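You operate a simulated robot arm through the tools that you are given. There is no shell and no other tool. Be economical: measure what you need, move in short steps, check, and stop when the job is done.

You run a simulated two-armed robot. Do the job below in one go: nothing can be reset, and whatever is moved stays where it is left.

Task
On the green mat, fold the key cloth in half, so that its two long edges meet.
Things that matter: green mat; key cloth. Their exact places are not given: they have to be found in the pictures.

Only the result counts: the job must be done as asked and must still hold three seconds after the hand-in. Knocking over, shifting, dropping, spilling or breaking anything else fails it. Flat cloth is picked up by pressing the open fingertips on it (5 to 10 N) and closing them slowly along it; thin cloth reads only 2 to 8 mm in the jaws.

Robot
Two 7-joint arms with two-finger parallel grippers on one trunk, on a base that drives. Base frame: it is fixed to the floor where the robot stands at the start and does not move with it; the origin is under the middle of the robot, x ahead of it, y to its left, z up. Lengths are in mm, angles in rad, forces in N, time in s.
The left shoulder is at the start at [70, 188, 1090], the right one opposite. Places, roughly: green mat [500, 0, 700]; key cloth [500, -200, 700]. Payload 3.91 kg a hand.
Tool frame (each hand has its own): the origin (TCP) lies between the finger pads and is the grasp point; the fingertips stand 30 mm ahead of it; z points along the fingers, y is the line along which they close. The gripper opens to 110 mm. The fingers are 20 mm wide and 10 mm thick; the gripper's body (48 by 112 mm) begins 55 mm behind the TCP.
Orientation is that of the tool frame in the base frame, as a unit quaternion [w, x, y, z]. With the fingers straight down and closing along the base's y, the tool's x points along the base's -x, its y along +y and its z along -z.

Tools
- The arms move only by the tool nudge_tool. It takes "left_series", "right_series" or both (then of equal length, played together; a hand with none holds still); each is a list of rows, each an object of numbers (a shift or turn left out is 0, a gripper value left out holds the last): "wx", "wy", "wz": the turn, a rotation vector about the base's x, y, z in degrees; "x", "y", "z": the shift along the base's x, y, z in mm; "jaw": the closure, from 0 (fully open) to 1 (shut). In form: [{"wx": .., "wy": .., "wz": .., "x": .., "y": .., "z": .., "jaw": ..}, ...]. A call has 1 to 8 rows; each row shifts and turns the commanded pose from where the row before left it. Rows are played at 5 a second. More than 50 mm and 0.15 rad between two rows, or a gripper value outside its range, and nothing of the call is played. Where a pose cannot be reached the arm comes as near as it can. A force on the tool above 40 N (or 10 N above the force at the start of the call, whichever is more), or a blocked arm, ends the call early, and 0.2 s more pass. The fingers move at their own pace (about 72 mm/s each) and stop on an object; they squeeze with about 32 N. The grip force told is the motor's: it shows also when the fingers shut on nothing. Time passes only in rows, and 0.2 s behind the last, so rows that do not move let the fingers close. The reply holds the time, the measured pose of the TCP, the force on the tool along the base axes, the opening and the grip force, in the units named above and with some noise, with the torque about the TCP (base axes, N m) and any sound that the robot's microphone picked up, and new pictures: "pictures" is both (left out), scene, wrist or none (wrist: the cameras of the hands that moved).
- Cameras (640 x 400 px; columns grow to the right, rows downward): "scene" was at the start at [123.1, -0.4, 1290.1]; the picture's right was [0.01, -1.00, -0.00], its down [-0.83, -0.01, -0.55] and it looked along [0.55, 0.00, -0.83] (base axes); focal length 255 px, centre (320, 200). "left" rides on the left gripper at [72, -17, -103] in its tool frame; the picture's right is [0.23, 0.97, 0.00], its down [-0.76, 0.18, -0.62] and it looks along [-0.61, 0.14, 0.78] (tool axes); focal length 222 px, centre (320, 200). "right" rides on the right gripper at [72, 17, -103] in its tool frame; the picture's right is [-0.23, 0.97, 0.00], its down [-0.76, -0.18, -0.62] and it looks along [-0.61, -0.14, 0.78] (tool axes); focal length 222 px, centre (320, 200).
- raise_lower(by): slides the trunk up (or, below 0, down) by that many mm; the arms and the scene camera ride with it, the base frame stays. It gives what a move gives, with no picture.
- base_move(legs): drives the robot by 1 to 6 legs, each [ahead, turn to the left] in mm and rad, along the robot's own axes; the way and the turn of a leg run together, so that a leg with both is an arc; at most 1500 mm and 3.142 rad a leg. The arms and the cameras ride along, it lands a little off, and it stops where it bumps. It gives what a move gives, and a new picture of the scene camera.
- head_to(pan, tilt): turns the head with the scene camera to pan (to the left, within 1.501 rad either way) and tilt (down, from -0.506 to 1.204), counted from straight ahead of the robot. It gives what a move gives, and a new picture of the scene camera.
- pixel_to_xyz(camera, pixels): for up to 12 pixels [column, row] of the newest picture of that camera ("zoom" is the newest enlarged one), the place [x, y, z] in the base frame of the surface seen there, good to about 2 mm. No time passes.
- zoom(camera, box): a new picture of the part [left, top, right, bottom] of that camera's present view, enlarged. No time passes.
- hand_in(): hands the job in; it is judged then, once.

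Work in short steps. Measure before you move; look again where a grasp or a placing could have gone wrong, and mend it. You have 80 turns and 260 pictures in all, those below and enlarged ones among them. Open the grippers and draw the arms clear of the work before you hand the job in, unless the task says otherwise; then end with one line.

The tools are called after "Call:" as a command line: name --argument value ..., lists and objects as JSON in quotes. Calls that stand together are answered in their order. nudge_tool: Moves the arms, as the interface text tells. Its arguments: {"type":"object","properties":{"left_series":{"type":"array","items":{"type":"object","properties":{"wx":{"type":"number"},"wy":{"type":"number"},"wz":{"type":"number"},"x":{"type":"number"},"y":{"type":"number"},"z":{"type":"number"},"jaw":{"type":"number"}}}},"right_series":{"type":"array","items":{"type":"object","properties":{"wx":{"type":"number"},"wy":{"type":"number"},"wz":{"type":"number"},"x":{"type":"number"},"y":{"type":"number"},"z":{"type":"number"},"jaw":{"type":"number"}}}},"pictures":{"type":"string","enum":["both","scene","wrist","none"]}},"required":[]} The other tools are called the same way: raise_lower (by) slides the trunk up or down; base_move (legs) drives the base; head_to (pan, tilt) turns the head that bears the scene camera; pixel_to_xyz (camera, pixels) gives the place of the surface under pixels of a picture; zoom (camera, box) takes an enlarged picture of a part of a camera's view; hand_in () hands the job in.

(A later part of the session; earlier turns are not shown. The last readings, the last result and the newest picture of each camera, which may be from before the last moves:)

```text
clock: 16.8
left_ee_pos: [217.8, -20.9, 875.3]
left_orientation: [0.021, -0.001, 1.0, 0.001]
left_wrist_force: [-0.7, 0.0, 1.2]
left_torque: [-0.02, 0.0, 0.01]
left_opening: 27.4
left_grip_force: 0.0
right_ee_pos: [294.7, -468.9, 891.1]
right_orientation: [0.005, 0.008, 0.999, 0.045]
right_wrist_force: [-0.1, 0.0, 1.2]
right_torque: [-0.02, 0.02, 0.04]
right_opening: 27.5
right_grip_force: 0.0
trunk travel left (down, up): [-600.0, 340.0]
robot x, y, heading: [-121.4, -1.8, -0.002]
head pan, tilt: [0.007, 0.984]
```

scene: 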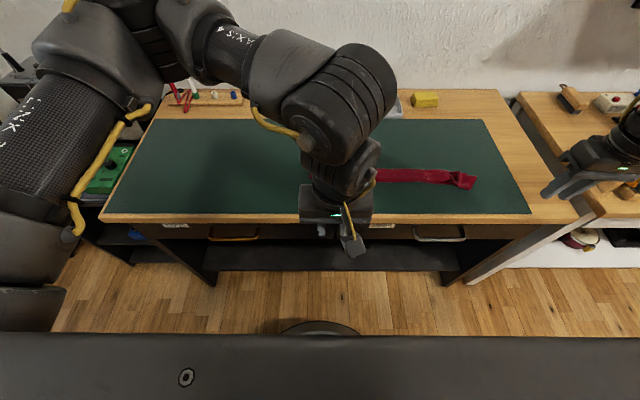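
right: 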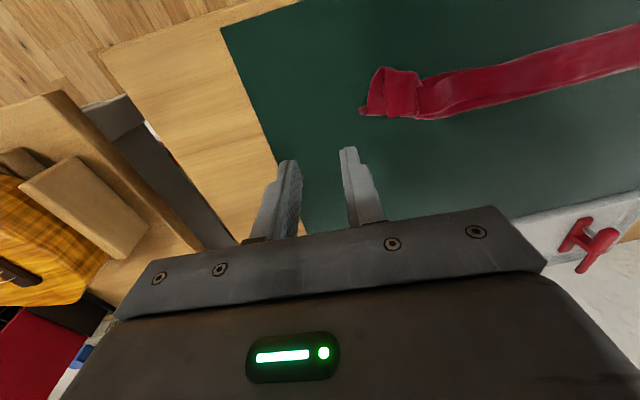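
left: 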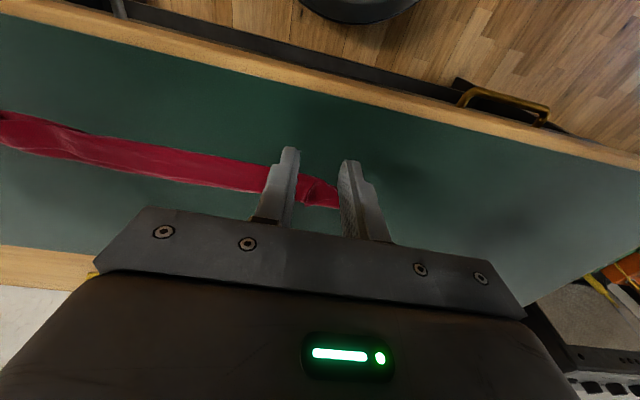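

The hands are clear. I bring both cameras over the two ends and straighten the small tool tilts.

Call:
nudge_tool --left_series '[{"x": 40, "y": 8, "wy": 2.4}, {"x": 40, "y": 8, "z": -10}, {"x": 40, "y": 8, "z": -10}, {"x": 35, "y": 8}]' --right_series '[{"x": 20, "y": 15, "wx": -5.2}, {"x": 25, "y": 15, "z": -10}, {"x": 25, "y": 10, "z": -10}, {"x": 20, "y": 10, "z": -10}]'

Call:
zoom --camera "left" --box '[160, 60, 400, 210]'

Call:
zoom --camera "right" --box '[240, 60, 480, 210]'

```text
clock: 17.8
left_ee_pos: [374.0, 8.8, 853.0]
left_orientation: [-0.001, 0.001, 1.0, 0.001]
left_wrist_force: [-0.8, -0.9, 0.5]
left_torque: [-0.02, -0.01, 0.0]
left_opening: 27.5
left_grip_force: 0.1
right_ee_pos: [383.2, -418.0, 862.2]
right_orientation: [0.006, 0.008, 1.0, 0.001]
right_wrist_force: [0.3, 0.4, 0.3]
right_torque: [0.02, 0.0, 0.02]
right_opening: 27.4
right_grip_force: 0.1
trunk travel left (down, up): [-600.0, 340.0]
robot x, y, heading: [-118.2, 2.5, -0.0]
head pan, tilt: [0.007, 0.984]
```

scene: 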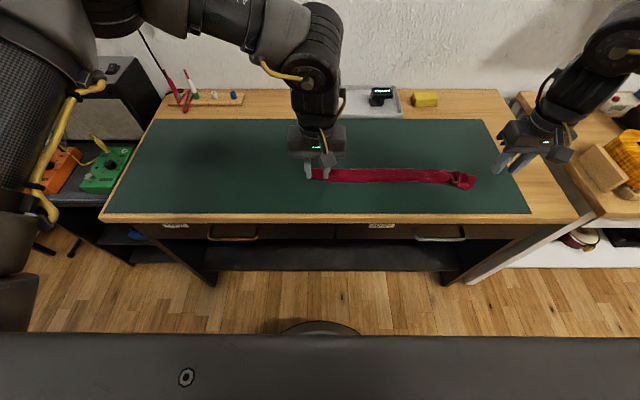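
right: 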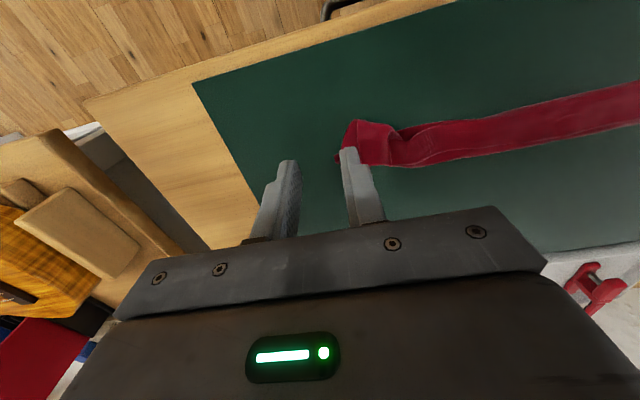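
left: 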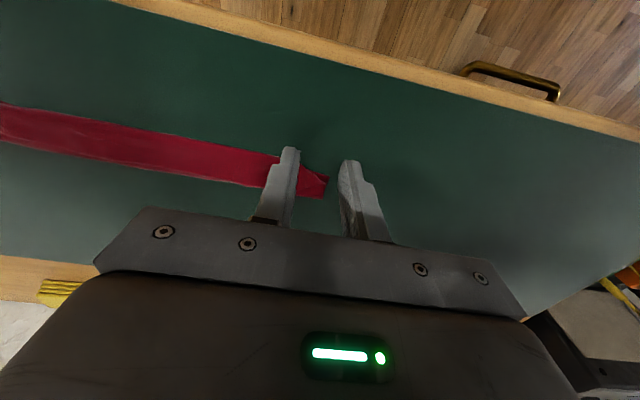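

```text
2.67 times, centred on (280, 135) of left
```

zoom: 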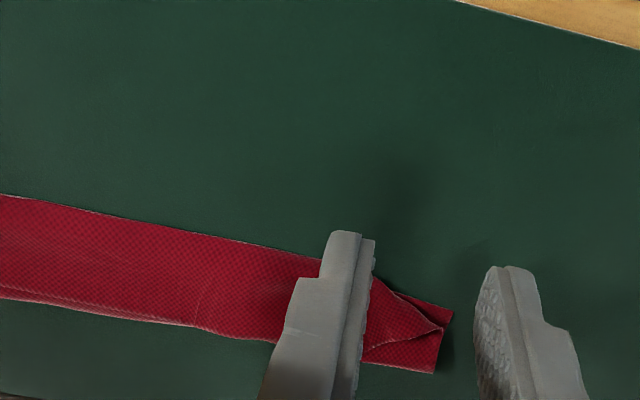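

```text
2.67 times, centred on (360, 135) of right
```

zoom: 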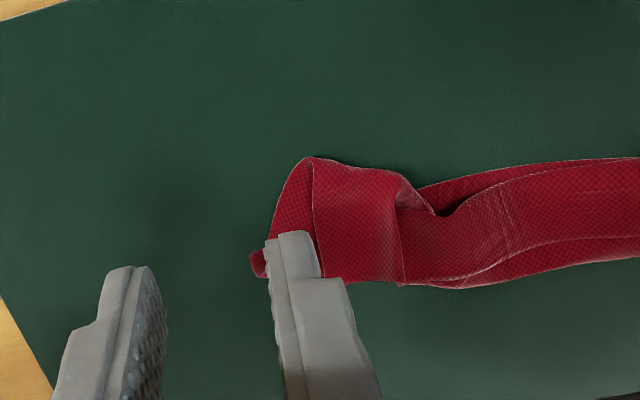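

The fingers hide the ends. I shift each hand outward to view them and measure.

Call:
nudge_tool --left_series '[{"y": 40}, {"y": 40}]' --right_series '[{"y": -35}, {"y": -35}]' --pictures "none"

Call:
zoom --camera "left" --box '[100, 80, 300, 205]'

Call:
zoom --camera "right" --box '[340, 70, 540, 195]'

```text
clock: 18.4
left_ee_pos: [373.9, 89.2, 853.8]
left_orientation: [0.0, 0.0, 1.0, 0.001]
left_wrist_force: [0.0, 0.1, 0.1]
left_torque: [-0.04, 0.01, 0.04]
left_opening: 27.6
left_grip_force: 0.1
right_ee_pos: [384.1, -489.3, 861.9]
right_orientation: [0.006, 0.007, 1.0, -0.001]
right_wrist_force: [-0.1, 0.2, 0.7]
right_torque: [-0.02, -0.01, -0.01]
right_opening: 27.4
right_grip_force: 0.0
trunk travel left (down, up): [-600.0, 340.0]
robot x, y, heading: [-119.1, 2.3, -0.0]
head pan, tilt: [0.007, 0.984]
```

```text
3.20 times, centred on (200, 142) of left
```

zoom: 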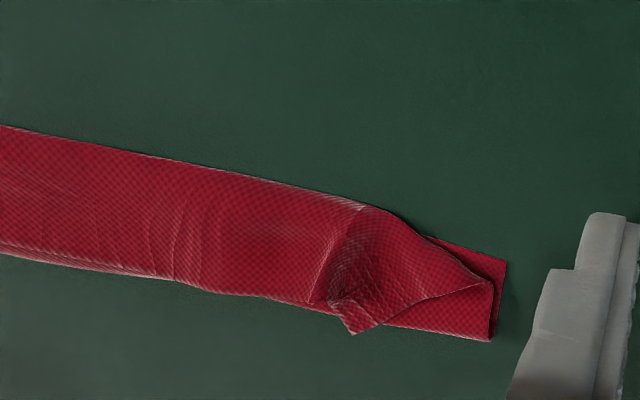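

```text
3.20 times, centred on (440, 132) of right
```

zoom: 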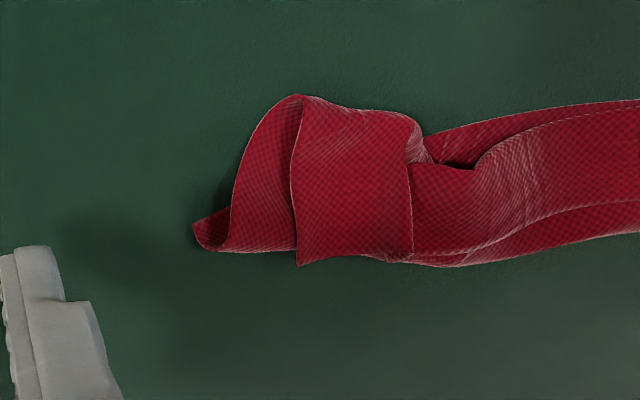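

Both ends have the same structure: the free corners FL (352,335) and FR (297,265) lie on top and point to the far side. I measure those tips.

Call:
pixel_to_xyz --camera "zoom" --pixels '[[299, 262], [297, 240], [320, 255], [360, 240], [400, 240], [300, 100], [196, 226], [290, 275], [430, 255]]'

Call:
zoom --camera "left" --box '[100, 80, 300, 205]'

Call:
pixel_to_xyz --camera "zoom" --pixels '[[352, 331], [350, 315], [365, 300], [340, 280], [490, 285], [500, 264], [490, 337], [320, 308], [250, 290], [355, 345]]'

```text
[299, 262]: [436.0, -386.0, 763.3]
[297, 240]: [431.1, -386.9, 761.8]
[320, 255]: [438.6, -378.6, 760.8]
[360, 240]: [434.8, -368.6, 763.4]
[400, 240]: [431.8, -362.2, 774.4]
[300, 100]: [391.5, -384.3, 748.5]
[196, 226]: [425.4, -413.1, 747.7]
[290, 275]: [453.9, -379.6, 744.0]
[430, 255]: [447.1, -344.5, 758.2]
```

```text
3.20 times, centred on (200, 142) of left
```

zoom: 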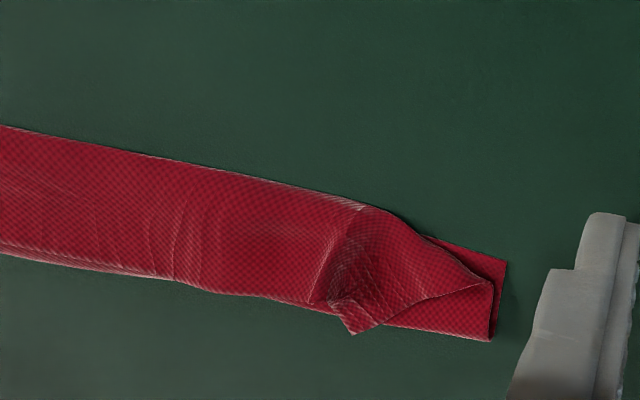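

```text
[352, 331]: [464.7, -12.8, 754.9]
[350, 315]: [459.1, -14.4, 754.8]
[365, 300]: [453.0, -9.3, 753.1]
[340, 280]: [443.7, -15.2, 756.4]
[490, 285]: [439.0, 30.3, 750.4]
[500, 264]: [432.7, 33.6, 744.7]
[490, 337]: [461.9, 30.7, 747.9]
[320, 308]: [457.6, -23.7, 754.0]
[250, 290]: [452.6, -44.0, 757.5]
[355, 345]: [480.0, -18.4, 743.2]
```

FL tip is at (465,-13,755) and FR tip at (437,-386,763). I bring the jaws above each tip.

Call:
nudge_tool --left_series '[{"x": 30, "y": -36}, {"x": 30, "y": -36}, {"x": 24, "y": -31}, {"z": -30}, {"z": -25}, {}]' --right_series '[{"x": 16, "y": 40}, {"x": 16, "y": 40}, {"x": 14, "y": 34}, {"z": -30}, {"z": -25}, {}]'

```text
clock: 19.8
left_ee_pos: [458.4, -14.1, 798.4]
left_orientation: [0.0, 0.0, 1.0, 0.001]
left_wrist_force: [-0.2, 0.8, -0.1]
left_torque: [-0.01, 0.02, -0.03]
left_opening: 27.4
left_grip_force: 0.0
right_ee_pos: [430.1, -375.5, 807.0]
right_orientation: [0.006, 0.008, 1.0, -0.001]
right_wrist_force: [-0.3, 1.1, -0.3]
right_torque: [-0.01, -0.01, 0.02]
right_opening: 27.7
right_grip_force: 0.0
trunk travel left (down, up): [-600.0, 340.0]
robot x, y, heading: [-120.5, 0.6, -0.006]
head pan, tilt: [0.007, 0.984]
```

scene: 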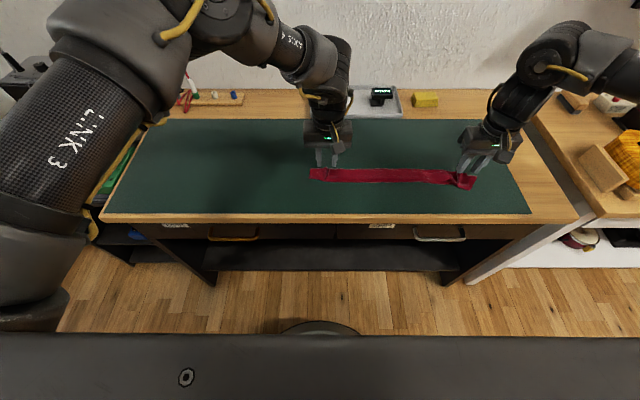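
right: 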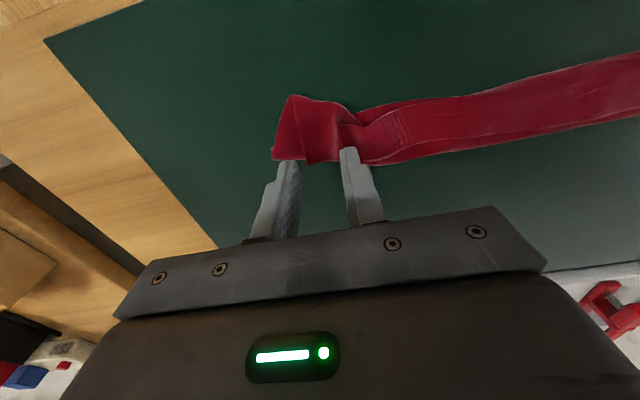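
left: 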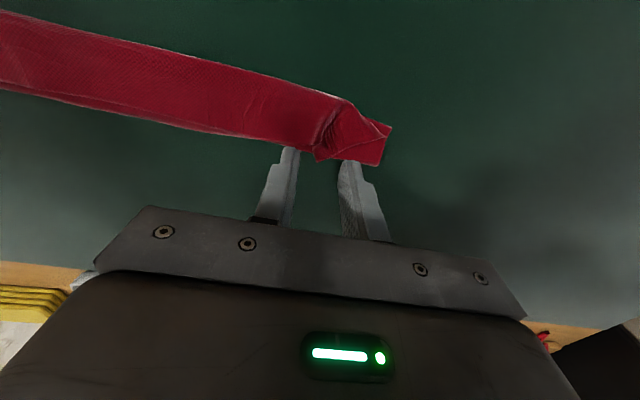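

Aligned. I lower to light contact: left tips to about 754, right tips to about 758.

Call:
nudge_tool --left_series '[{"z": -9}, {"z": -5}, {}]' --right_series '[{"z": -10}, {"z": -8}, {}]' --pictures "wrist"

```text
clock: 20.6
left_ee_pos: [458.4, -13.3, 786.2]
left_orientation: [0.0, -0.001, 1.0, 0.001]
left_wrist_force: [0.3, 0.1, -0.3]
left_torque: [0.02, -0.01, -0.02]
left_opening: 27.5
left_grip_force: 0.1
right_ee_pos: [431.2, -374.5, 787.8]
right_orientation: [0.005, 0.008, 1.0, -0.001]
right_wrist_force: [-0.4, 0.0, -0.1]
right_torque: [0.02, -0.04, -0.01]
right_opening: 27.5
right_grip_force: 0.0
trunk travel left (down, up): [-600.0, 340.0]
robot x, y, heading: [-122.3, -1.1, -0.003]
head pan, tilt: [0.007, 0.984]
```

right: 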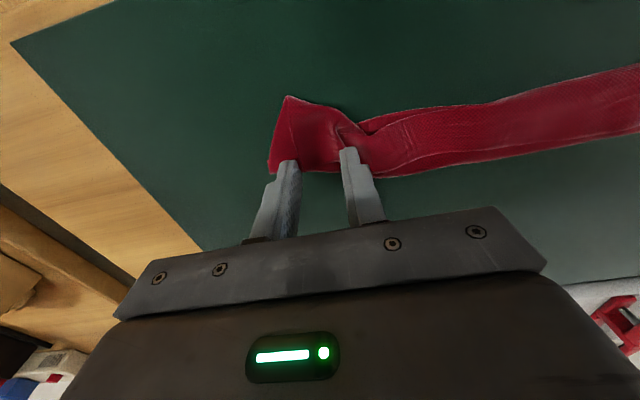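
left: 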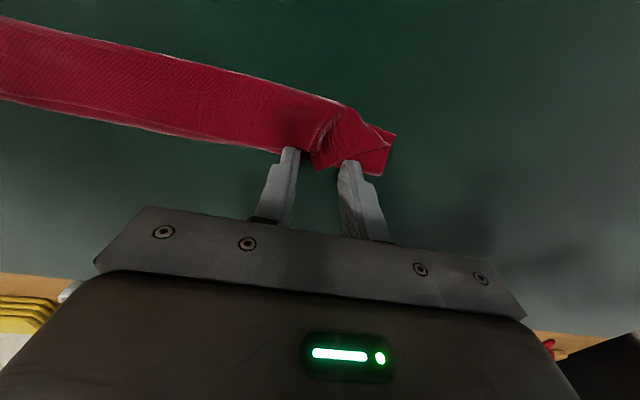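

No force yet. I lower a few more millimetres, then close slowly on the top layer only.

Call:
nudge_tool --left_series '[{"z": -4}, {}, {"jaw": 0.82}, {"jaw": 0.88}, {"jaw": 0.94}, {"jaw": 1.0}, {}]' --right_series '[{"z": -3}, {}, {"jaw": 0.82}, {"jaw": 0.88}, {"jaw": 0.94}, {"jaw": 1.0}, {}]' --pictures "wrist"

```text
clock: 22.2
left_ee_pos: [458.4, -13.7, 781.9]
left_orientation: [0.0, -0.001, 1.0, 0.001]
left_wrist_force: [0.1, 0.3, 0.2]
left_torque: [0.0, 0.0, 0.04]
left_opening: 2.2
left_grip_force: 32.4
right_ee_pos: [430.9, -375.4, 785.4]
right_orientation: [0.005, 0.008, 1.0, -0.001]
right_wrist_force: [0.5, 0.0, -0.2]
right_torque: [-0.01, 0.01, -0.01]
right_opening: 1.8
right_grip_force: 31.8
trunk travel left (down, up): [-600.0, 340.0]
robot x, y, heading: [-118.3, -0.4, -0.002]
head pan, tilt: [0.007, 0.984]
```

right: 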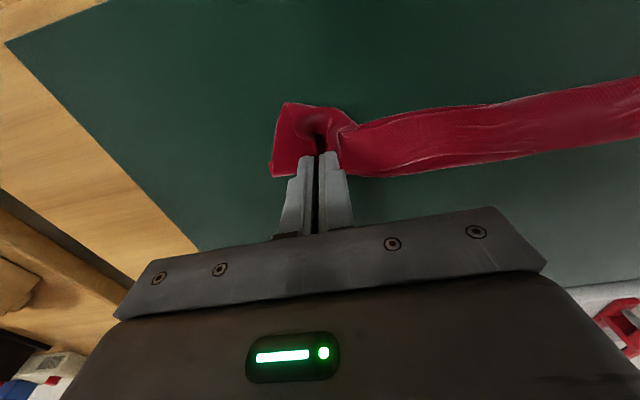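
left: 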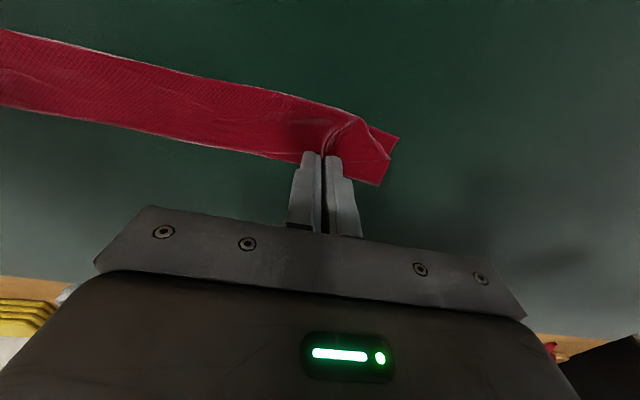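

Both hold about 2 mm. I lift 30 mm and move 10 mm to the far side, then look at what comes along.

Call:
nudge_tool --left_series '[{"z": 15}, {"x": 5, "z": 15}, {"x": 10}]' --right_series '[{"z": 15}, {"x": 5, "z": 15}, {"x": 10}]'

Call:
zoom --camera "scene" --box '[280, 110, 520, 230]'

```text
clock: 23.0
left_ee_pos: [467.5, -12.7, 812.5]
left_orientation: [0.001, -0.001, 1.0, 0.001]
left_wrist_force: [-0.4, 0.0, -0.1]
left_torque: [-0.02, -0.01, 0.0]
left_opening: 2.2
left_grip_force: 32.0
left hand out of reach, approached as far as the arm can: row 3
right_ee_pos: [447.0, -376.8, 814.8]
right_orientation: [0.005, 0.008, 1.0, -0.001]
right_wrist_force: [-0.2, -1.9, -0.7]
right_torque: [-0.04, 0.01, 0.01]
right_opening: 1.7
right_grip_force: 32.3
trunk travel left (down, up): [-600.0, 340.0]
robot x, y, heading: [-121.0, 1.4, -0.003]
head pan, tilt: [0.007, 0.984]
```

scene: 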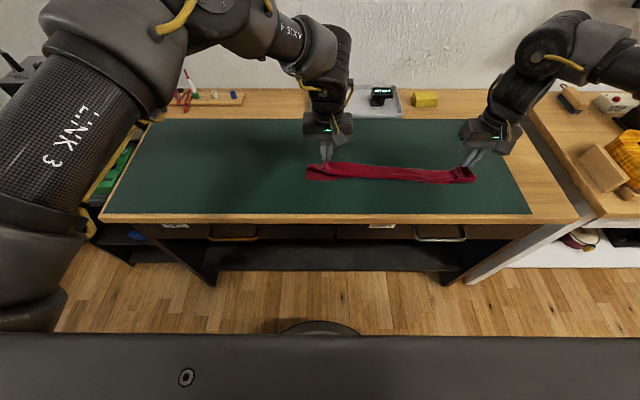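
right: 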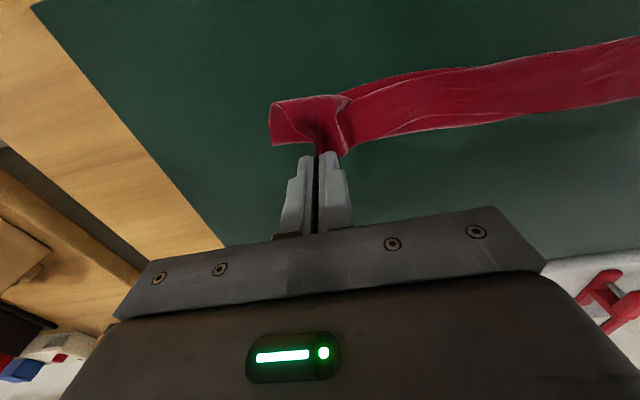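
left: 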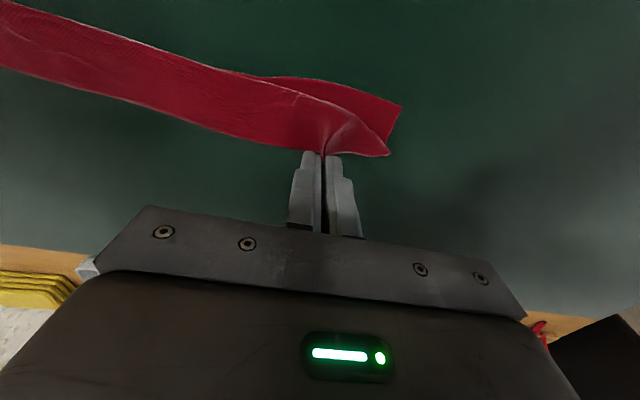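

```text
2.67 times, centred on (400, 170) of scene
```

zoom: 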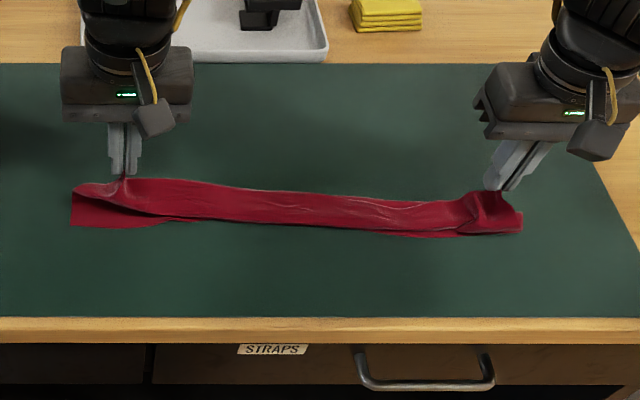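

The top layer is lifting cleanly, but the left hand is at its reach limit. I drive the base 70 mm ahead with both grips held, which carries the edge to the far side and unrolls it.

Call:
base_move --legs '[[70, 0]]'

Call:
zoom --camera "scene" --box '[280, 130, 520, 250]'

```text
clock: 24.1
left_ee_pos: [533.1, -15.4, 816.8]
left_orientation: [0.004, 0.0, 1.0, 0.0]
left_wrist_force: [-0.4, -0.3, 0.3]
left_torque: [0.0, 0.01, -0.01]
left_opening: 2.1
left_grip_force: 31.9
right_ee_pos: [511.7, -376.7, 819.4]
right_orientation: [0.008, 0.009, 1.0, -0.001]
right_wrist_force: [0.1, 0.4, 0.1]
right_torque: [0.0, -0.05, 0.01]
right_opening: 1.7
right_grip_force: 31.6
trunk travel left (down, up): [-600.0, 340.0]
robot x, y, heading: [-47.5, 1.9, -0.005]
head pan, tilt: [0.007, 0.984]
```

scene: 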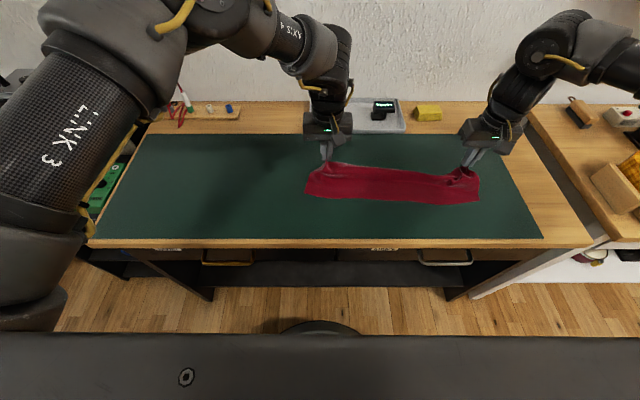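

```text
2.67 times, centred on (400, 190) of scene
```

zoom: 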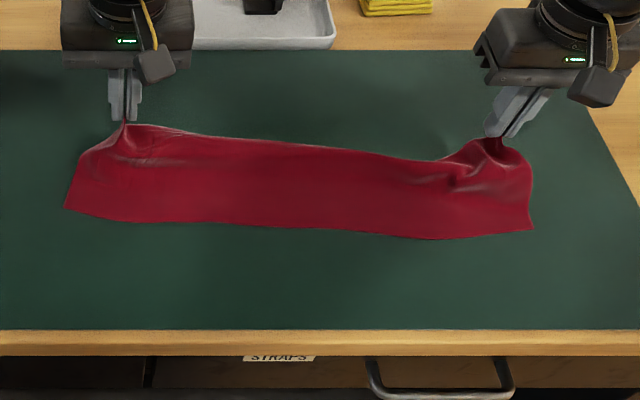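

It unrolled cleanly. I now spread the hands apart to straighten the edge and lower it, watching the tension.

Call:
nudge_tool --left_series '[{"y": 5, "z": -6}, {"y": 5, "z": -6, "x": 2}, {"x": 2, "y": 4, "z": -8}, {"z": -6}, {}]' --right_series '[{"y": -10, "z": -8}, {"y": -10, "z": -8, "x": 2}, {"x": 2, "y": -6, "z": -8}, {"z": -5}, {}]'

Call:
zoom --camera "scene" --box '[280, 130, 520, 250]'

```text
clock: 25.2
left_ee_pos: [531.6, -3.5, 790.2]
left_orientation: [0.002, -0.002, 1.0, -0.002]
left_wrist_force: [0.1, -2.6, -0.2]
left_torque: [-0.13, 0.0, -0.03]
left_opening: 1.9
left_grip_force: 32.1
left hand out of reach, approached as far as the arm can: row 2, 3
right_ee_pos: [519.3, -403.1, 785.6]
right_orientation: [0.007, 0.009, 1.0, 0.0]
right_wrist_force: [-0.8, 3.0, 0.0]
right_torque: [0.11, 0.0, 0.0]
right_opening: 1.8
right_grip_force: 32.4
trunk travel left (down, up): [-600.0, 340.0]
robot x, y, heading: [-45.7, 1.1, -0.0]
head pan, tilt: [0.007, 0.984]
```

scene: 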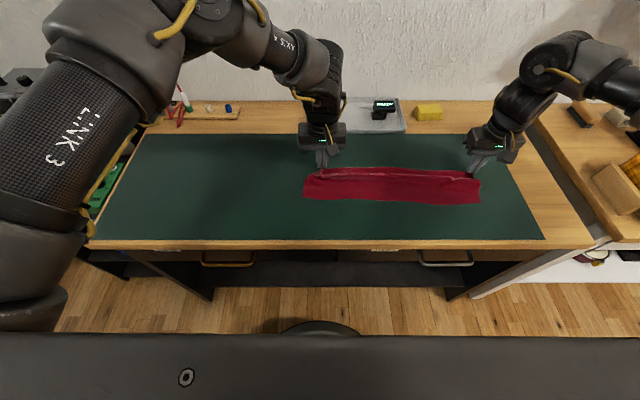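
right: 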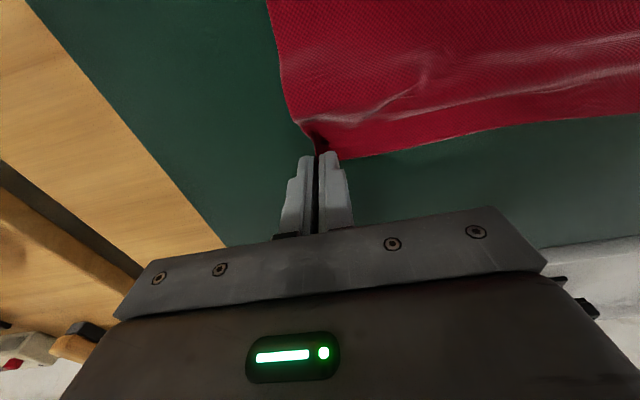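
left: 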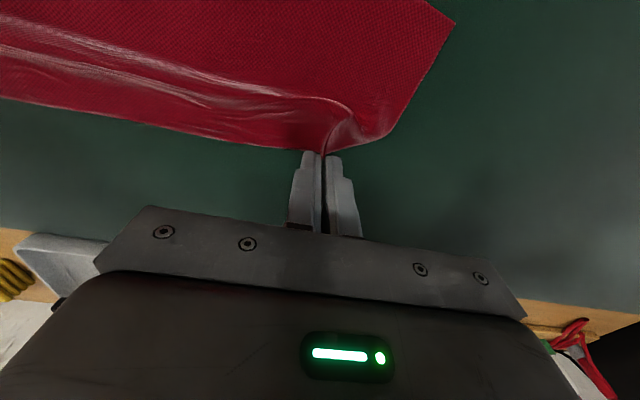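

```text
2.67 times, centred on (400, 190) of scene
```

zoom: 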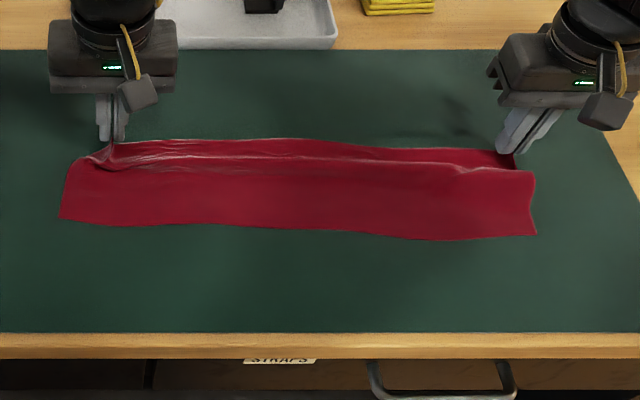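

The sheet is nearly flat, with a wrinkle along it. I measure the near edge and corners to see how far to pull.

Call:
pixel_to_xyz --camera "zoom" --pixels '[[61, 217], [150, 223], [300, 227], [430, 238], [535, 233], [533, 173], [75, 160], [110, 143], [290, 140], [430, 148], [505, 153]]'

```text
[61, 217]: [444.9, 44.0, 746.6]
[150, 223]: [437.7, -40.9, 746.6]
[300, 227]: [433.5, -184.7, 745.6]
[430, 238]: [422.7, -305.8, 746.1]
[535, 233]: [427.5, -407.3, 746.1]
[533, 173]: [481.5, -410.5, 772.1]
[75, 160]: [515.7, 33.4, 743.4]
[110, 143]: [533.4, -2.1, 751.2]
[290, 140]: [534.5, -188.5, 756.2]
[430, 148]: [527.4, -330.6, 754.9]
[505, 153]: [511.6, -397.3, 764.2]
```

The edge needs about 15 mm more pull to be flat. I drive 16 mm ahead, since the left arm is at its reach limit.

Call:
base_move --legs '[[16, 0]]'

Call:
zoom --camera "scene" --box '[280, 130, 520, 250]'

```text
clock: 26.0
left_ee_pos: [545.4, -2.8, 791.3]
left_orientation: [0.002, -0.002, 1.0, 0.0]
left_wrist_force: [0.4, -2.8, -0.1]
left_torque: [-0.09, 0.0, 0.02]
left_opening: 1.9
left_grip_force: 31.7
right_ee_pos: [534.7, -403.8, 786.7]
right_orientation: [0.005, 0.01, 1.0, -0.001]
right_wrist_force: [-0.9, 3.2, 1.0]
right_torque: [0.08, -0.04, 0.01]
right_opening: 1.8
right_grip_force: 31.7
trunk travel left (down, up): [-600.0, 340.0]
robot x, y, heading: [-33.7, 0.9, -0.001]
head pan, tilt: [0.007, 0.984]
```

scene: 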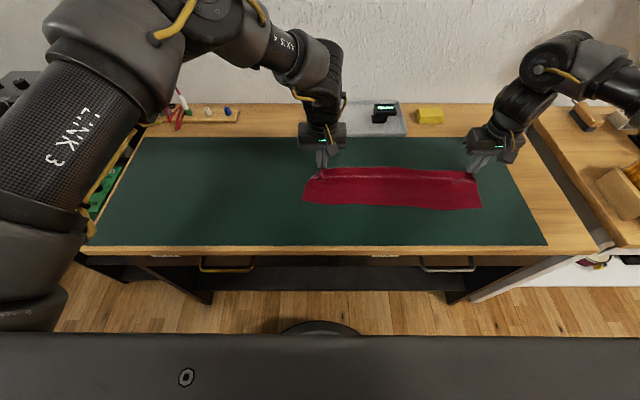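

```text
2.67 times, centred on (400, 190) of scene
```

zoom: 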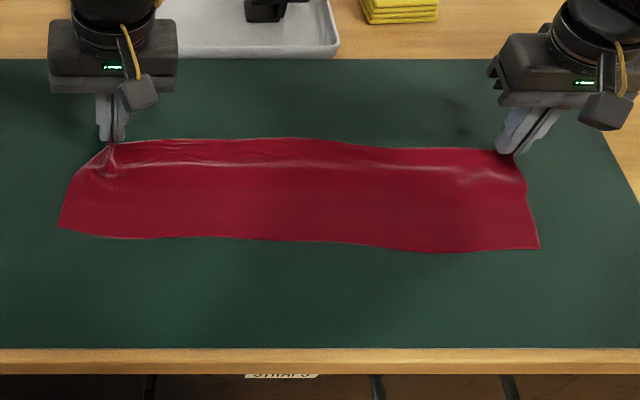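

Now I lower to just above the mat.

Call:
nudge_tool --left_series '[{"z": -6}, {"z": -5}, {}]' --right_series '[{"z": -5}, {"z": -4}, {}]' --pictures "none"

```text
clock: 26.8
left_ee_pos: [545.7, -3.7, 779.6]
left_orientation: [0.005, -0.004, 1.0, -0.002]
left_wrist_force: [-1.2, -3.0, -0.5]
left_torque: [-0.06, -0.01, 0.03]
left_opening: 1.9
left_grip_force: 31.9
right_ee_pos: [533.6, -404.1, 778.6]
right_orientation: [0.006, 0.01, 1.0, -0.001]
right_wrist_force: [0.5, 2.3, 1.8]
right_torque: [0.12, -0.01, -0.02]
right_opening: 1.7
right_grip_force: 32.3
trunk travel left (down, up): [-600.0, 340.0]
robot x, y, heading: [-32.1, -3.2, -0.002]
head pan, tilt: [0.007, 0.984]
```

I open both jaws and lift straight up.

Call:
nudge_tool --left_series '[{"jaw": 0.9}, {"jaw": 0.8}, {"jaw": 0.7}, {}, {"z": 12}, {"z": 25}, {"z": 30}]' --right_series '[{"jaw": 0.9}, {"jaw": 0.8}, {"jaw": 0.7}, {}, {"z": 12}, {"z": 25}, {"z": 30}]'

Call:
zoom --camera "scene" --box '[280, 130, 520, 250]'

```text
clock: 28.4
left_ee_pos: [545.3, -2.4, 845.1]
left_orientation: [0.003, -0.002, 1.0, 0.0]
left_wrist_force: [0.0, -1.1, -0.1]
left_torque: [-0.01, 0.0, -0.01]
left_opening: 33.0
left_grip_force: 0.0
right_ee_pos: [532.9, -404.1, 846.3]
right_orientation: [0.007, 0.009, 1.0, -0.002]
right_wrist_force: [-0.7, 0.4, 0.3]
right_torque: [0.0, -0.01, 0.02]
right_opening: 33.0
right_grip_force: 0.0
trunk travel left (down, up): [-600.0, 340.0]
robot x, y, heading: [-31.6, -2.0, -0.004]
head pan, tilt: [0.007, 0.984]
```

scene: 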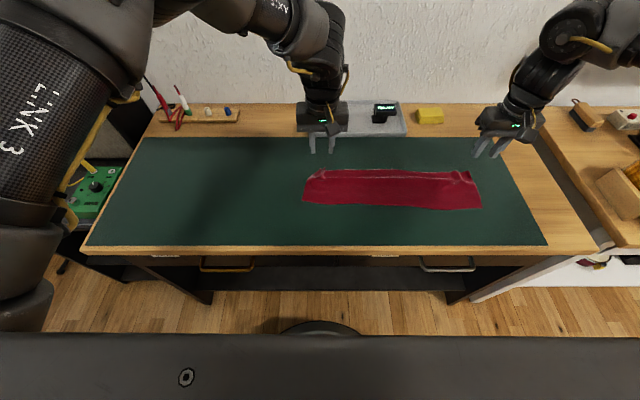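
right: 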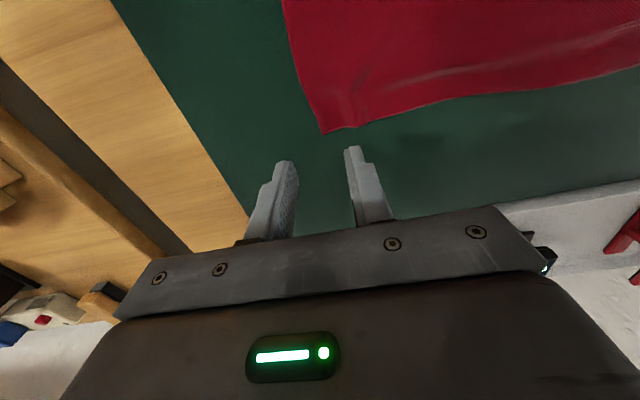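
left: 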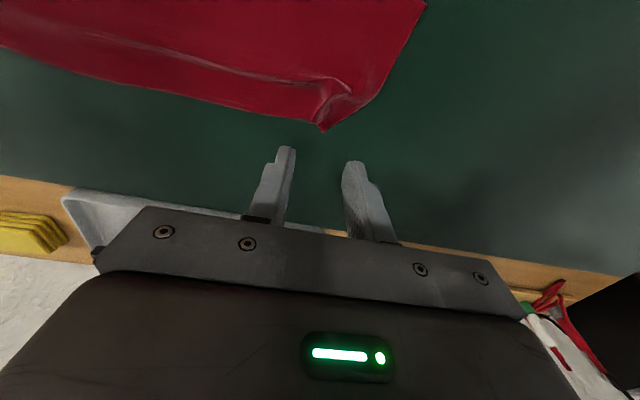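

```text
2.67 times, centred on (400, 190) of scene
```

zoom: 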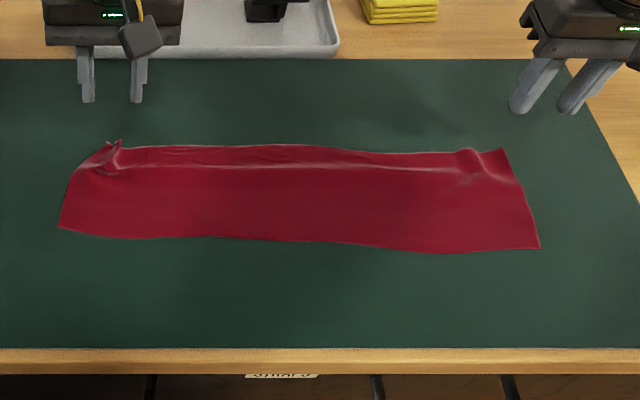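

The sheet is flat again with slight creases. The roll-back came from the held strip keeping its orientation, and the tilt was limited by the wrist camera under the hand. I'll try turning both hands 180° in yaw so the camera is on the far side and I can tilt about 80°, first raising them.

Call:
nudge_tool --left_series '[{"x": -20, "z": 30, "wz": 8.5}, {"x": -20, "z": 30, "wz": 8.5}, {"x": -20, "wz": 8.5}, {"x": -20, "wz": 8.5}, {"wz": 8.5}, {"wz": 8.5}, {"wz": 8.5}, {"wz": 8.5}]' --right_series '[{"x": -20, "z": 30, "wz": -8.5}, {"x": -20, "z": 30, "wz": -8.5}, {"x": -20, "wz": -8.5}, {"x": -20, "wz": -8.5}, {"wz": -8.5}, {"wz": -8.5}, {"wz": -8.5}, {"wz": -8.5}]' --pictures "scene"

```text
clock: 30.2
left_ee_pos: [466.7, -2.3, 905.6]
left_orientation: [0.0, -0.561, 0.828, 0.002]
left_wrist_force: [0.5, -0.7, -0.1]
left_torque: [-0.04, 0.0, -0.01]
left_opening: 32.9
left_grip_force: 0.0
right_ee_pos: [491.1, -438.5, 911.8]
right_orientation: [0.003, 0.369, 0.929, -0.002]
right_wrist_force: [1.1, -0.1, 0.0]
right_torque: [0.01, 0.02, -0.01]
right_opening: 33.0
right_grip_force: 0.1
right hand out of reach, approached as far as the arm can: row 4, 5, 6, 7, 8
trunk travel left (down, up): [-600.0, 340.0]
robot x, y, heading: [-34.8, -0.3, -0.004]
head pan, tilt: [0.007, 0.984]
```

scene: 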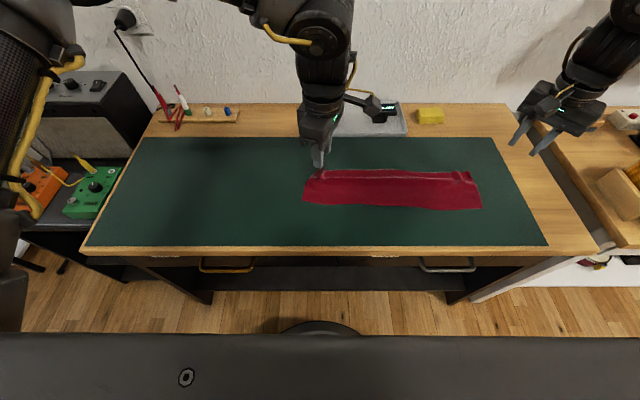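

Left turns freely, but right hit a limit in that direction. I continue left and turn right the other way.

Call:
nudge_tool --left_series '[{"wz": 8.5}, {"wz": 8.5}, {"wz": 8.5}, {"wz": 8.5}, {"wz": 8.5}, {"wz": 8.5}, {"wz": 8.5}, {"wz": 8.5}]' --right_series '[{"wz": 8.5}, {"wz": 8.5}, {"wz": 8.5}, {"wz": 8.5}, {"wz": 8.5}, {"wz": 8.5}, {"wz": 8.5}, {"wz": 8.5}]' --pictures "none"

Call:
nudge_tool --left_series '[{"wz": 8.5}, {"wz": 8.5}, {"wz": 8.5}, {"wz": 8.5}, {"wz": 8.5}, {"wz": 1.5}, {}, {}]' --right_series '[{"wz": 8.5}, {"wz": 8.5}, {"wz": 8.5}, {"wz": 8.5}, {"wz": 8.5}, {"wz": 8.5}, {"wz": 8.5}, {"wz": 8.5}]' --pictures "none"

```text
clock: 32.0
left_ee_pos: [466.8, -3.3, 906.3]
left_orientation: [-0.002, 0.928, -0.372, -0.002]
left_wrist_force: [-0.4, -0.3, 0.8]
left_torque: [-0.01, -0.02, -0.01]
left_opening: 33.0
left_grip_force: 0.2
right_ee_pos: [491.6, -438.3, 911.5]
right_orientation: [0.003, -0.215, 0.977, 0.001]
right_wrist_force: [-0.2, 0.4, 0.4]
right_torque: [0.0, -0.01, 0.0]
right_opening: 33.0
right_grip_force: 0.1
trunk travel left (down, up): [-600.0, 340.0]
robot x, y, heading: [-32.3, -2.5, -0.002]
head pan, tilt: [0.007, 0.984]
```

```text
clock: 33.8
left_ee_pos: [466.8, -3.2, 907.2]
left_orientation: [-0.001, 1.0, 0.003, -0.003]
left_wrist_force: [0.1, -0.8, 0.2]
left_torque: [-0.02, 0.0, 0.03]
left_opening: 32.9
left_grip_force: 0.0
right_ee_pos: [491.0, -438.8, 912.7]
right_orientation: [-0.003, 0.724, -0.689, -0.004]
right_wrist_force: [-0.5, -0.4, -0.5]
right_torque: [0.01, 0.01, -0.04]
right_opening: 33.1
right_grip_force: 0.0
trunk travel left (down, up): [-600.0, 340.0]
robot x, y, heading: [-38.3, 0.7, -0.007]
head pan, tilt: [0.007, 0.984]
```

The left is fully flipped and the right is half-way. I finish the right turn.

Call:
nudge_tool --right_series '[{"wz": 8.5}, {"wz": 8.5}, {"wz": 8.5}, {"wz": 8.5}, {"wz": 8.5}, {"wz": 8.5}, {"wz": 8.5}, {"wz": 8.5}]' --pictures "none"

Call:
nudge_tool --right_series '[{"wz": 8.5}, {"wz": 8.5}, {"wz": 2}]'

Call:
zoom --camera "scene" --box '[280, 130, 520, 250]'

```text
clock: 35.6
left_ee_pos: [466.2, -3.1, 906.7]
left_orientation: [-0.001, 1.0, 0.003, -0.002]
left_wrist_force: [-0.2, 0.0, 0.1]
left_torque: [0.0, 0.0, -0.01]
left_opening: 32.9
left_grip_force: 0.1
right_ee_pos: [490.1, -438.8, 911.9]
right_orientation: [-0.001, 0.986, -0.167, -0.004]
right_wrist_force: [0.7, -1.2, 0.7]
right_torque: [-0.04, 0.01, 0.0]
right_opening: 33.0
right_grip_force: 0.1
trunk travel left (down, up): [-600.0, 340.0]
robot x, y, heading: [-32.3, 2.5, -0.009]
head pan, tilt: [0.007, 0.984]
```

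```text
clock: 36.4
left_ee_pos: [464.6, -4.6, 906.4]
left_orientation: [-0.001, 1.0, 0.001, -0.003]
left_wrist_force: [-0.1, -0.3, -0.3]
left_torque: [-0.02, 0.02, -0.01]
left_opening: 33.2
left_grip_force: 0.1
right_ee_pos: [490.5, -439.6, 912.0]
right_orientation: [0.0, 1.0, -0.002, -0.004]
right_wrist_force: [0.6, -0.1, -1.5]
right_torque: [0.03, -0.02, -0.02]
right_opening: 33.2
right_grip_force: 0.1
trunk travel left (down, up): [-600.0, 340.0]
robot x, y, heading: [-34.7, -1.4, -0.001]
head pan, tilt: [0.007, 0.984]
```

scene: 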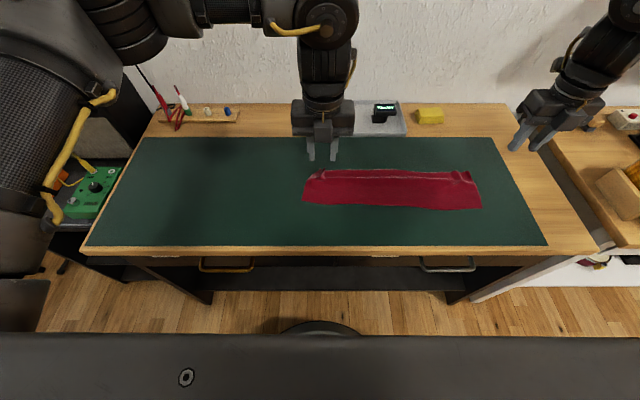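
right: 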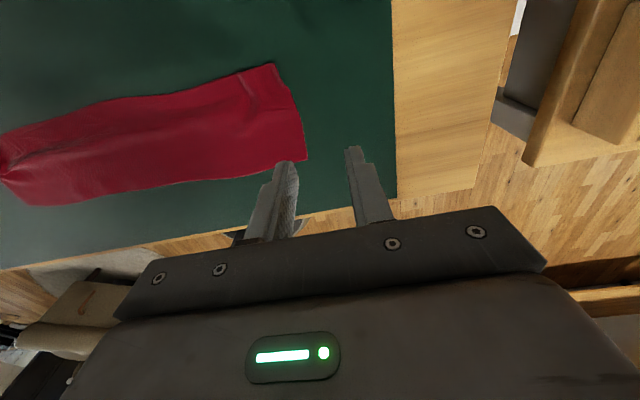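

```text
2.67 times, centred on (400, 190) of scene
```

zoom: 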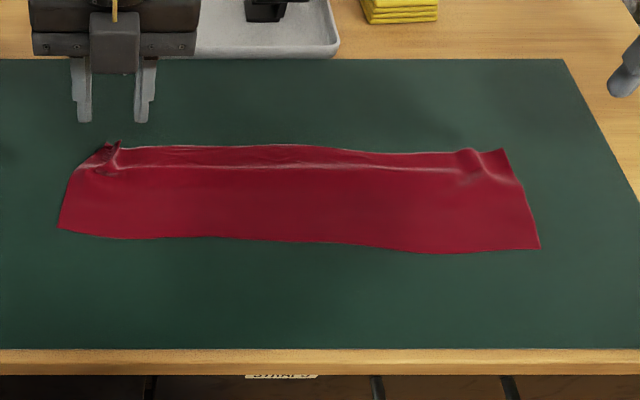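

Both hands are flipped. I measure the far edge, the ears and the near edge.

Call:
pixel_to_xyz --camera "zoom" --pixels '[[61, 227], [150, 237], [300, 241], [430, 251], [539, 247], [521, 185], [503, 151], [470, 152], [420, 154], [290, 147], [130, 150], [82, 165]]'

Call:
zoom --camera "scene" --box '[295, 160, 375, 210]'

Call:
zoom --camera "scene" --box '[425, 165, 505, 215]'

```text
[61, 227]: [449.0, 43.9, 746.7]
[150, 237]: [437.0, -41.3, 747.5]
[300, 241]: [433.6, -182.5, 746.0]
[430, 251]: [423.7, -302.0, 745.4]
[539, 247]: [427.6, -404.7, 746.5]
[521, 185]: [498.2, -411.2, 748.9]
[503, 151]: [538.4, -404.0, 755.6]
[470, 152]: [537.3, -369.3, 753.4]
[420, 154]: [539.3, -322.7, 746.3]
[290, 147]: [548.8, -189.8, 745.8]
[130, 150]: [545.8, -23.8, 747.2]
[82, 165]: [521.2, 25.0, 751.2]
```

```text
8.00 times, centred on (335, 185) of scene
```

zoom: 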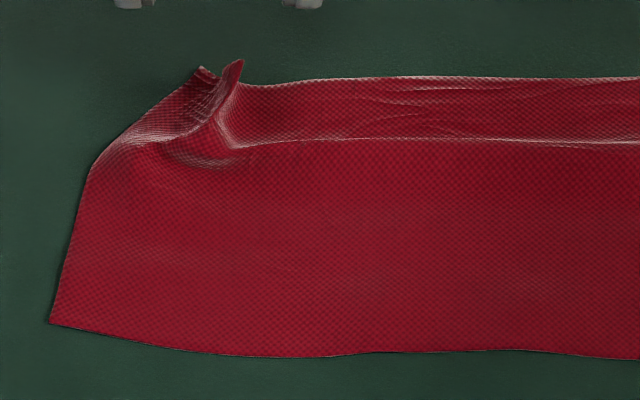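

```text
8.00 times, centred on (465, 190) of scene
```

zoom: 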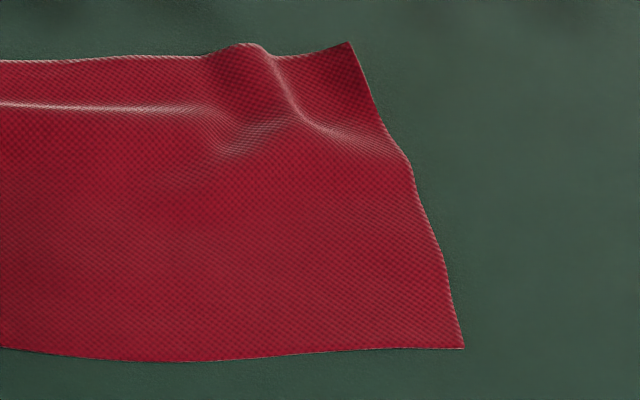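

The FL corner is drawn inward into an ear near y≈0; the FR corner is near (538,-404). I locate the ear tip precisely.

Call:
zoom --camera "scene" --box '[295, 160, 375, 210]'

Call:
pixel_to_xyz --camera "zoom" --pixels '[[205, 70], [222, 75], [236, 64], [232, 85], [215, 95], [190, 85], [150, 120], [90, 175], [250, 85], [190, 125], [225, 150]]'

```text
8.00 times, centred on (335, 185) of scene
```

zoom: 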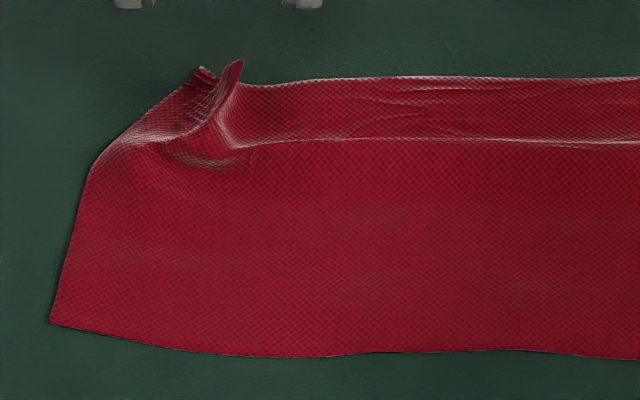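

```text
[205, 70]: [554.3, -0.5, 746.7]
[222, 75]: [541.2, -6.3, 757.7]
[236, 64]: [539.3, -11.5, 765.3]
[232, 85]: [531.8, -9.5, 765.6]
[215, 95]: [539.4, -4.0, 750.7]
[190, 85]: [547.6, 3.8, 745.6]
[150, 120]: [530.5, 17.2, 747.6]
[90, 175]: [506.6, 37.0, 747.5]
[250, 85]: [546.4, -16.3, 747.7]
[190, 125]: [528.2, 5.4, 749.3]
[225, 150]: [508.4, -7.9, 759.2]
```

FL corner tip is at about (554,-1). I drive 25 mm ahead for reach, then position both jaws so they cover only the last ~8 mm of each far corner.

Call:
base_move --legs '[[25, 0]]'

```text
clock: 37.2
left_ee_pos: [488.7, -4.6, 907.6]
left_orientation: [-0.001, 1.0, 0.002, -0.001]
left_wrist_force: [-0.7, -0.5, -0.1]
left_torque: [-0.02, 0.01, -0.01]
left_opening: 32.9
left_grip_force: 0.0
right_ee_pos: [513.1, -438.6, 913.5]
right_orientation: [0.0, 1.0, -0.003, -0.002]
right_wrist_force: [-0.7, -0.4, 1.1]
right_torque: [0.02, -0.01, -0.02]
right_opening: 33.0
right_grip_force: 0.0
trunk travel left (down, up): [-600.0, 340.0]
robot x, y, heading: [-7.2, -2.6, -0.004]
head pan, tilt: [0.007, 0.984]
```

scene: 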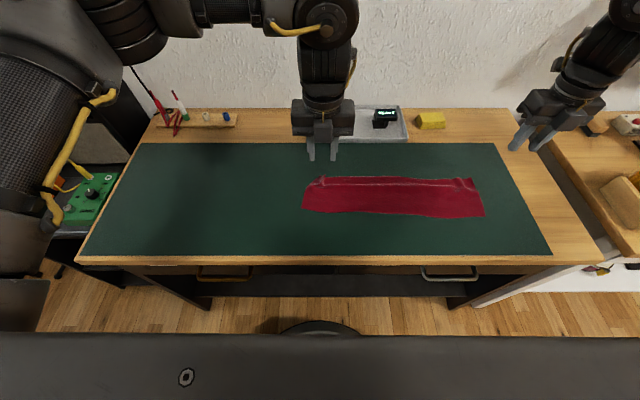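

I move over the corners and down to z≈795.

Call:
nudge_tool --left_series '[{"x": 22, "z": -25}, {"x": 22, "z": -27}, {"x": 22, "z": -30}, {"z": -30}, {}]' --right_series '[{"x": 9, "y": 16, "z": -27}, {"x": 9, "y": 16, "z": -30}, {"x": 10, "y": 16, "z": -31}, {"z": -30}, {}]'

Call:
zoom --camera "scene" --box '[280, 120, 520, 240]'

```text
clock: 38.4
left_ee_pos: [556.4, -2.8, 795.5]
left_orientation: [0.0, 1.0, 0.002, -0.001]
left_wrist_force: [-0.5, 0.2, -0.5]
left_torque: [0.01, -0.01, 0.01]
left_opening: 33.0
left_grip_force: 0.0
right_ee_pos: [542.0, -392.0, 795.1]
right_orientation: [-0.001, 1.0, -0.004, -0.004]
right_wrist_force: [-0.3, 0.1, 1.2]
right_torque: [0.03, 0.02, 0.03]
right_opening: 33.2
right_grip_force: 0.1
trunk travel left (down, up): [-600.0, 340.0]
robot x, y, heading: [-8.8, 0.4, -0.001]
head pan, tilt: [0.007, 0.984]
```

scene: 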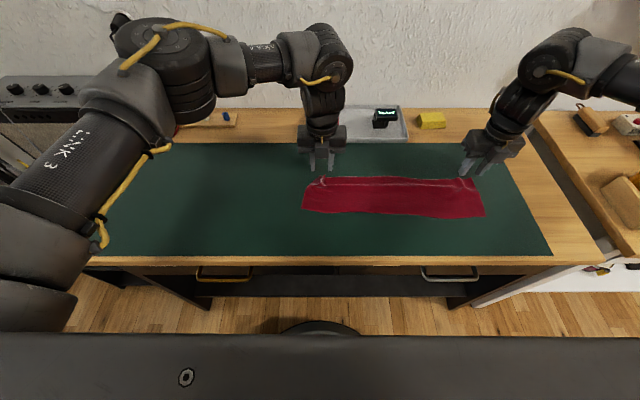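
right: 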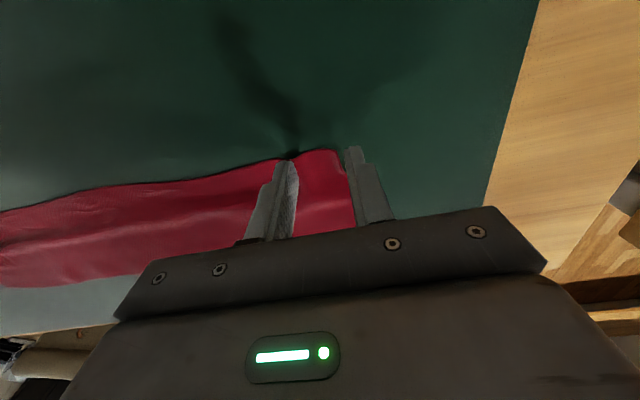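
left: 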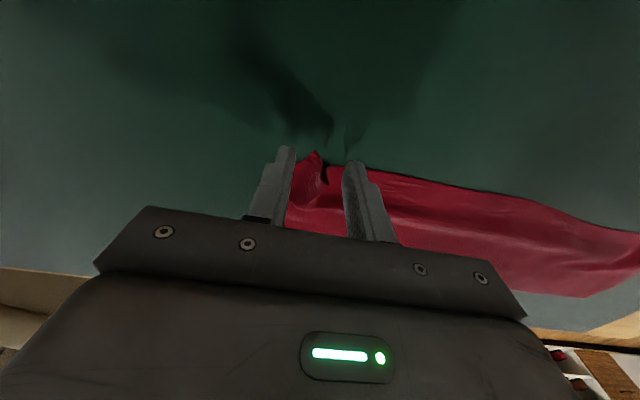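

```text
2.67 times, centred on (400, 180) of scene
```

zoom: 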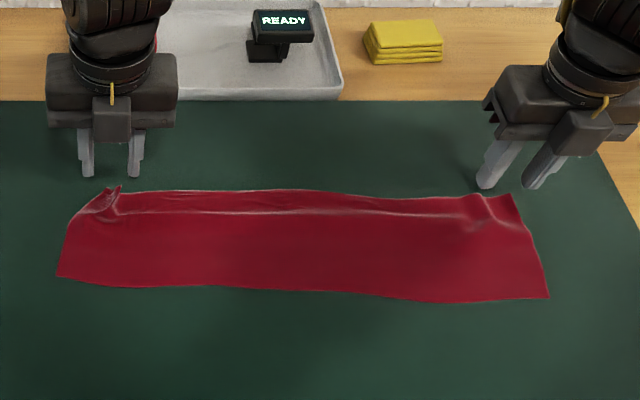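

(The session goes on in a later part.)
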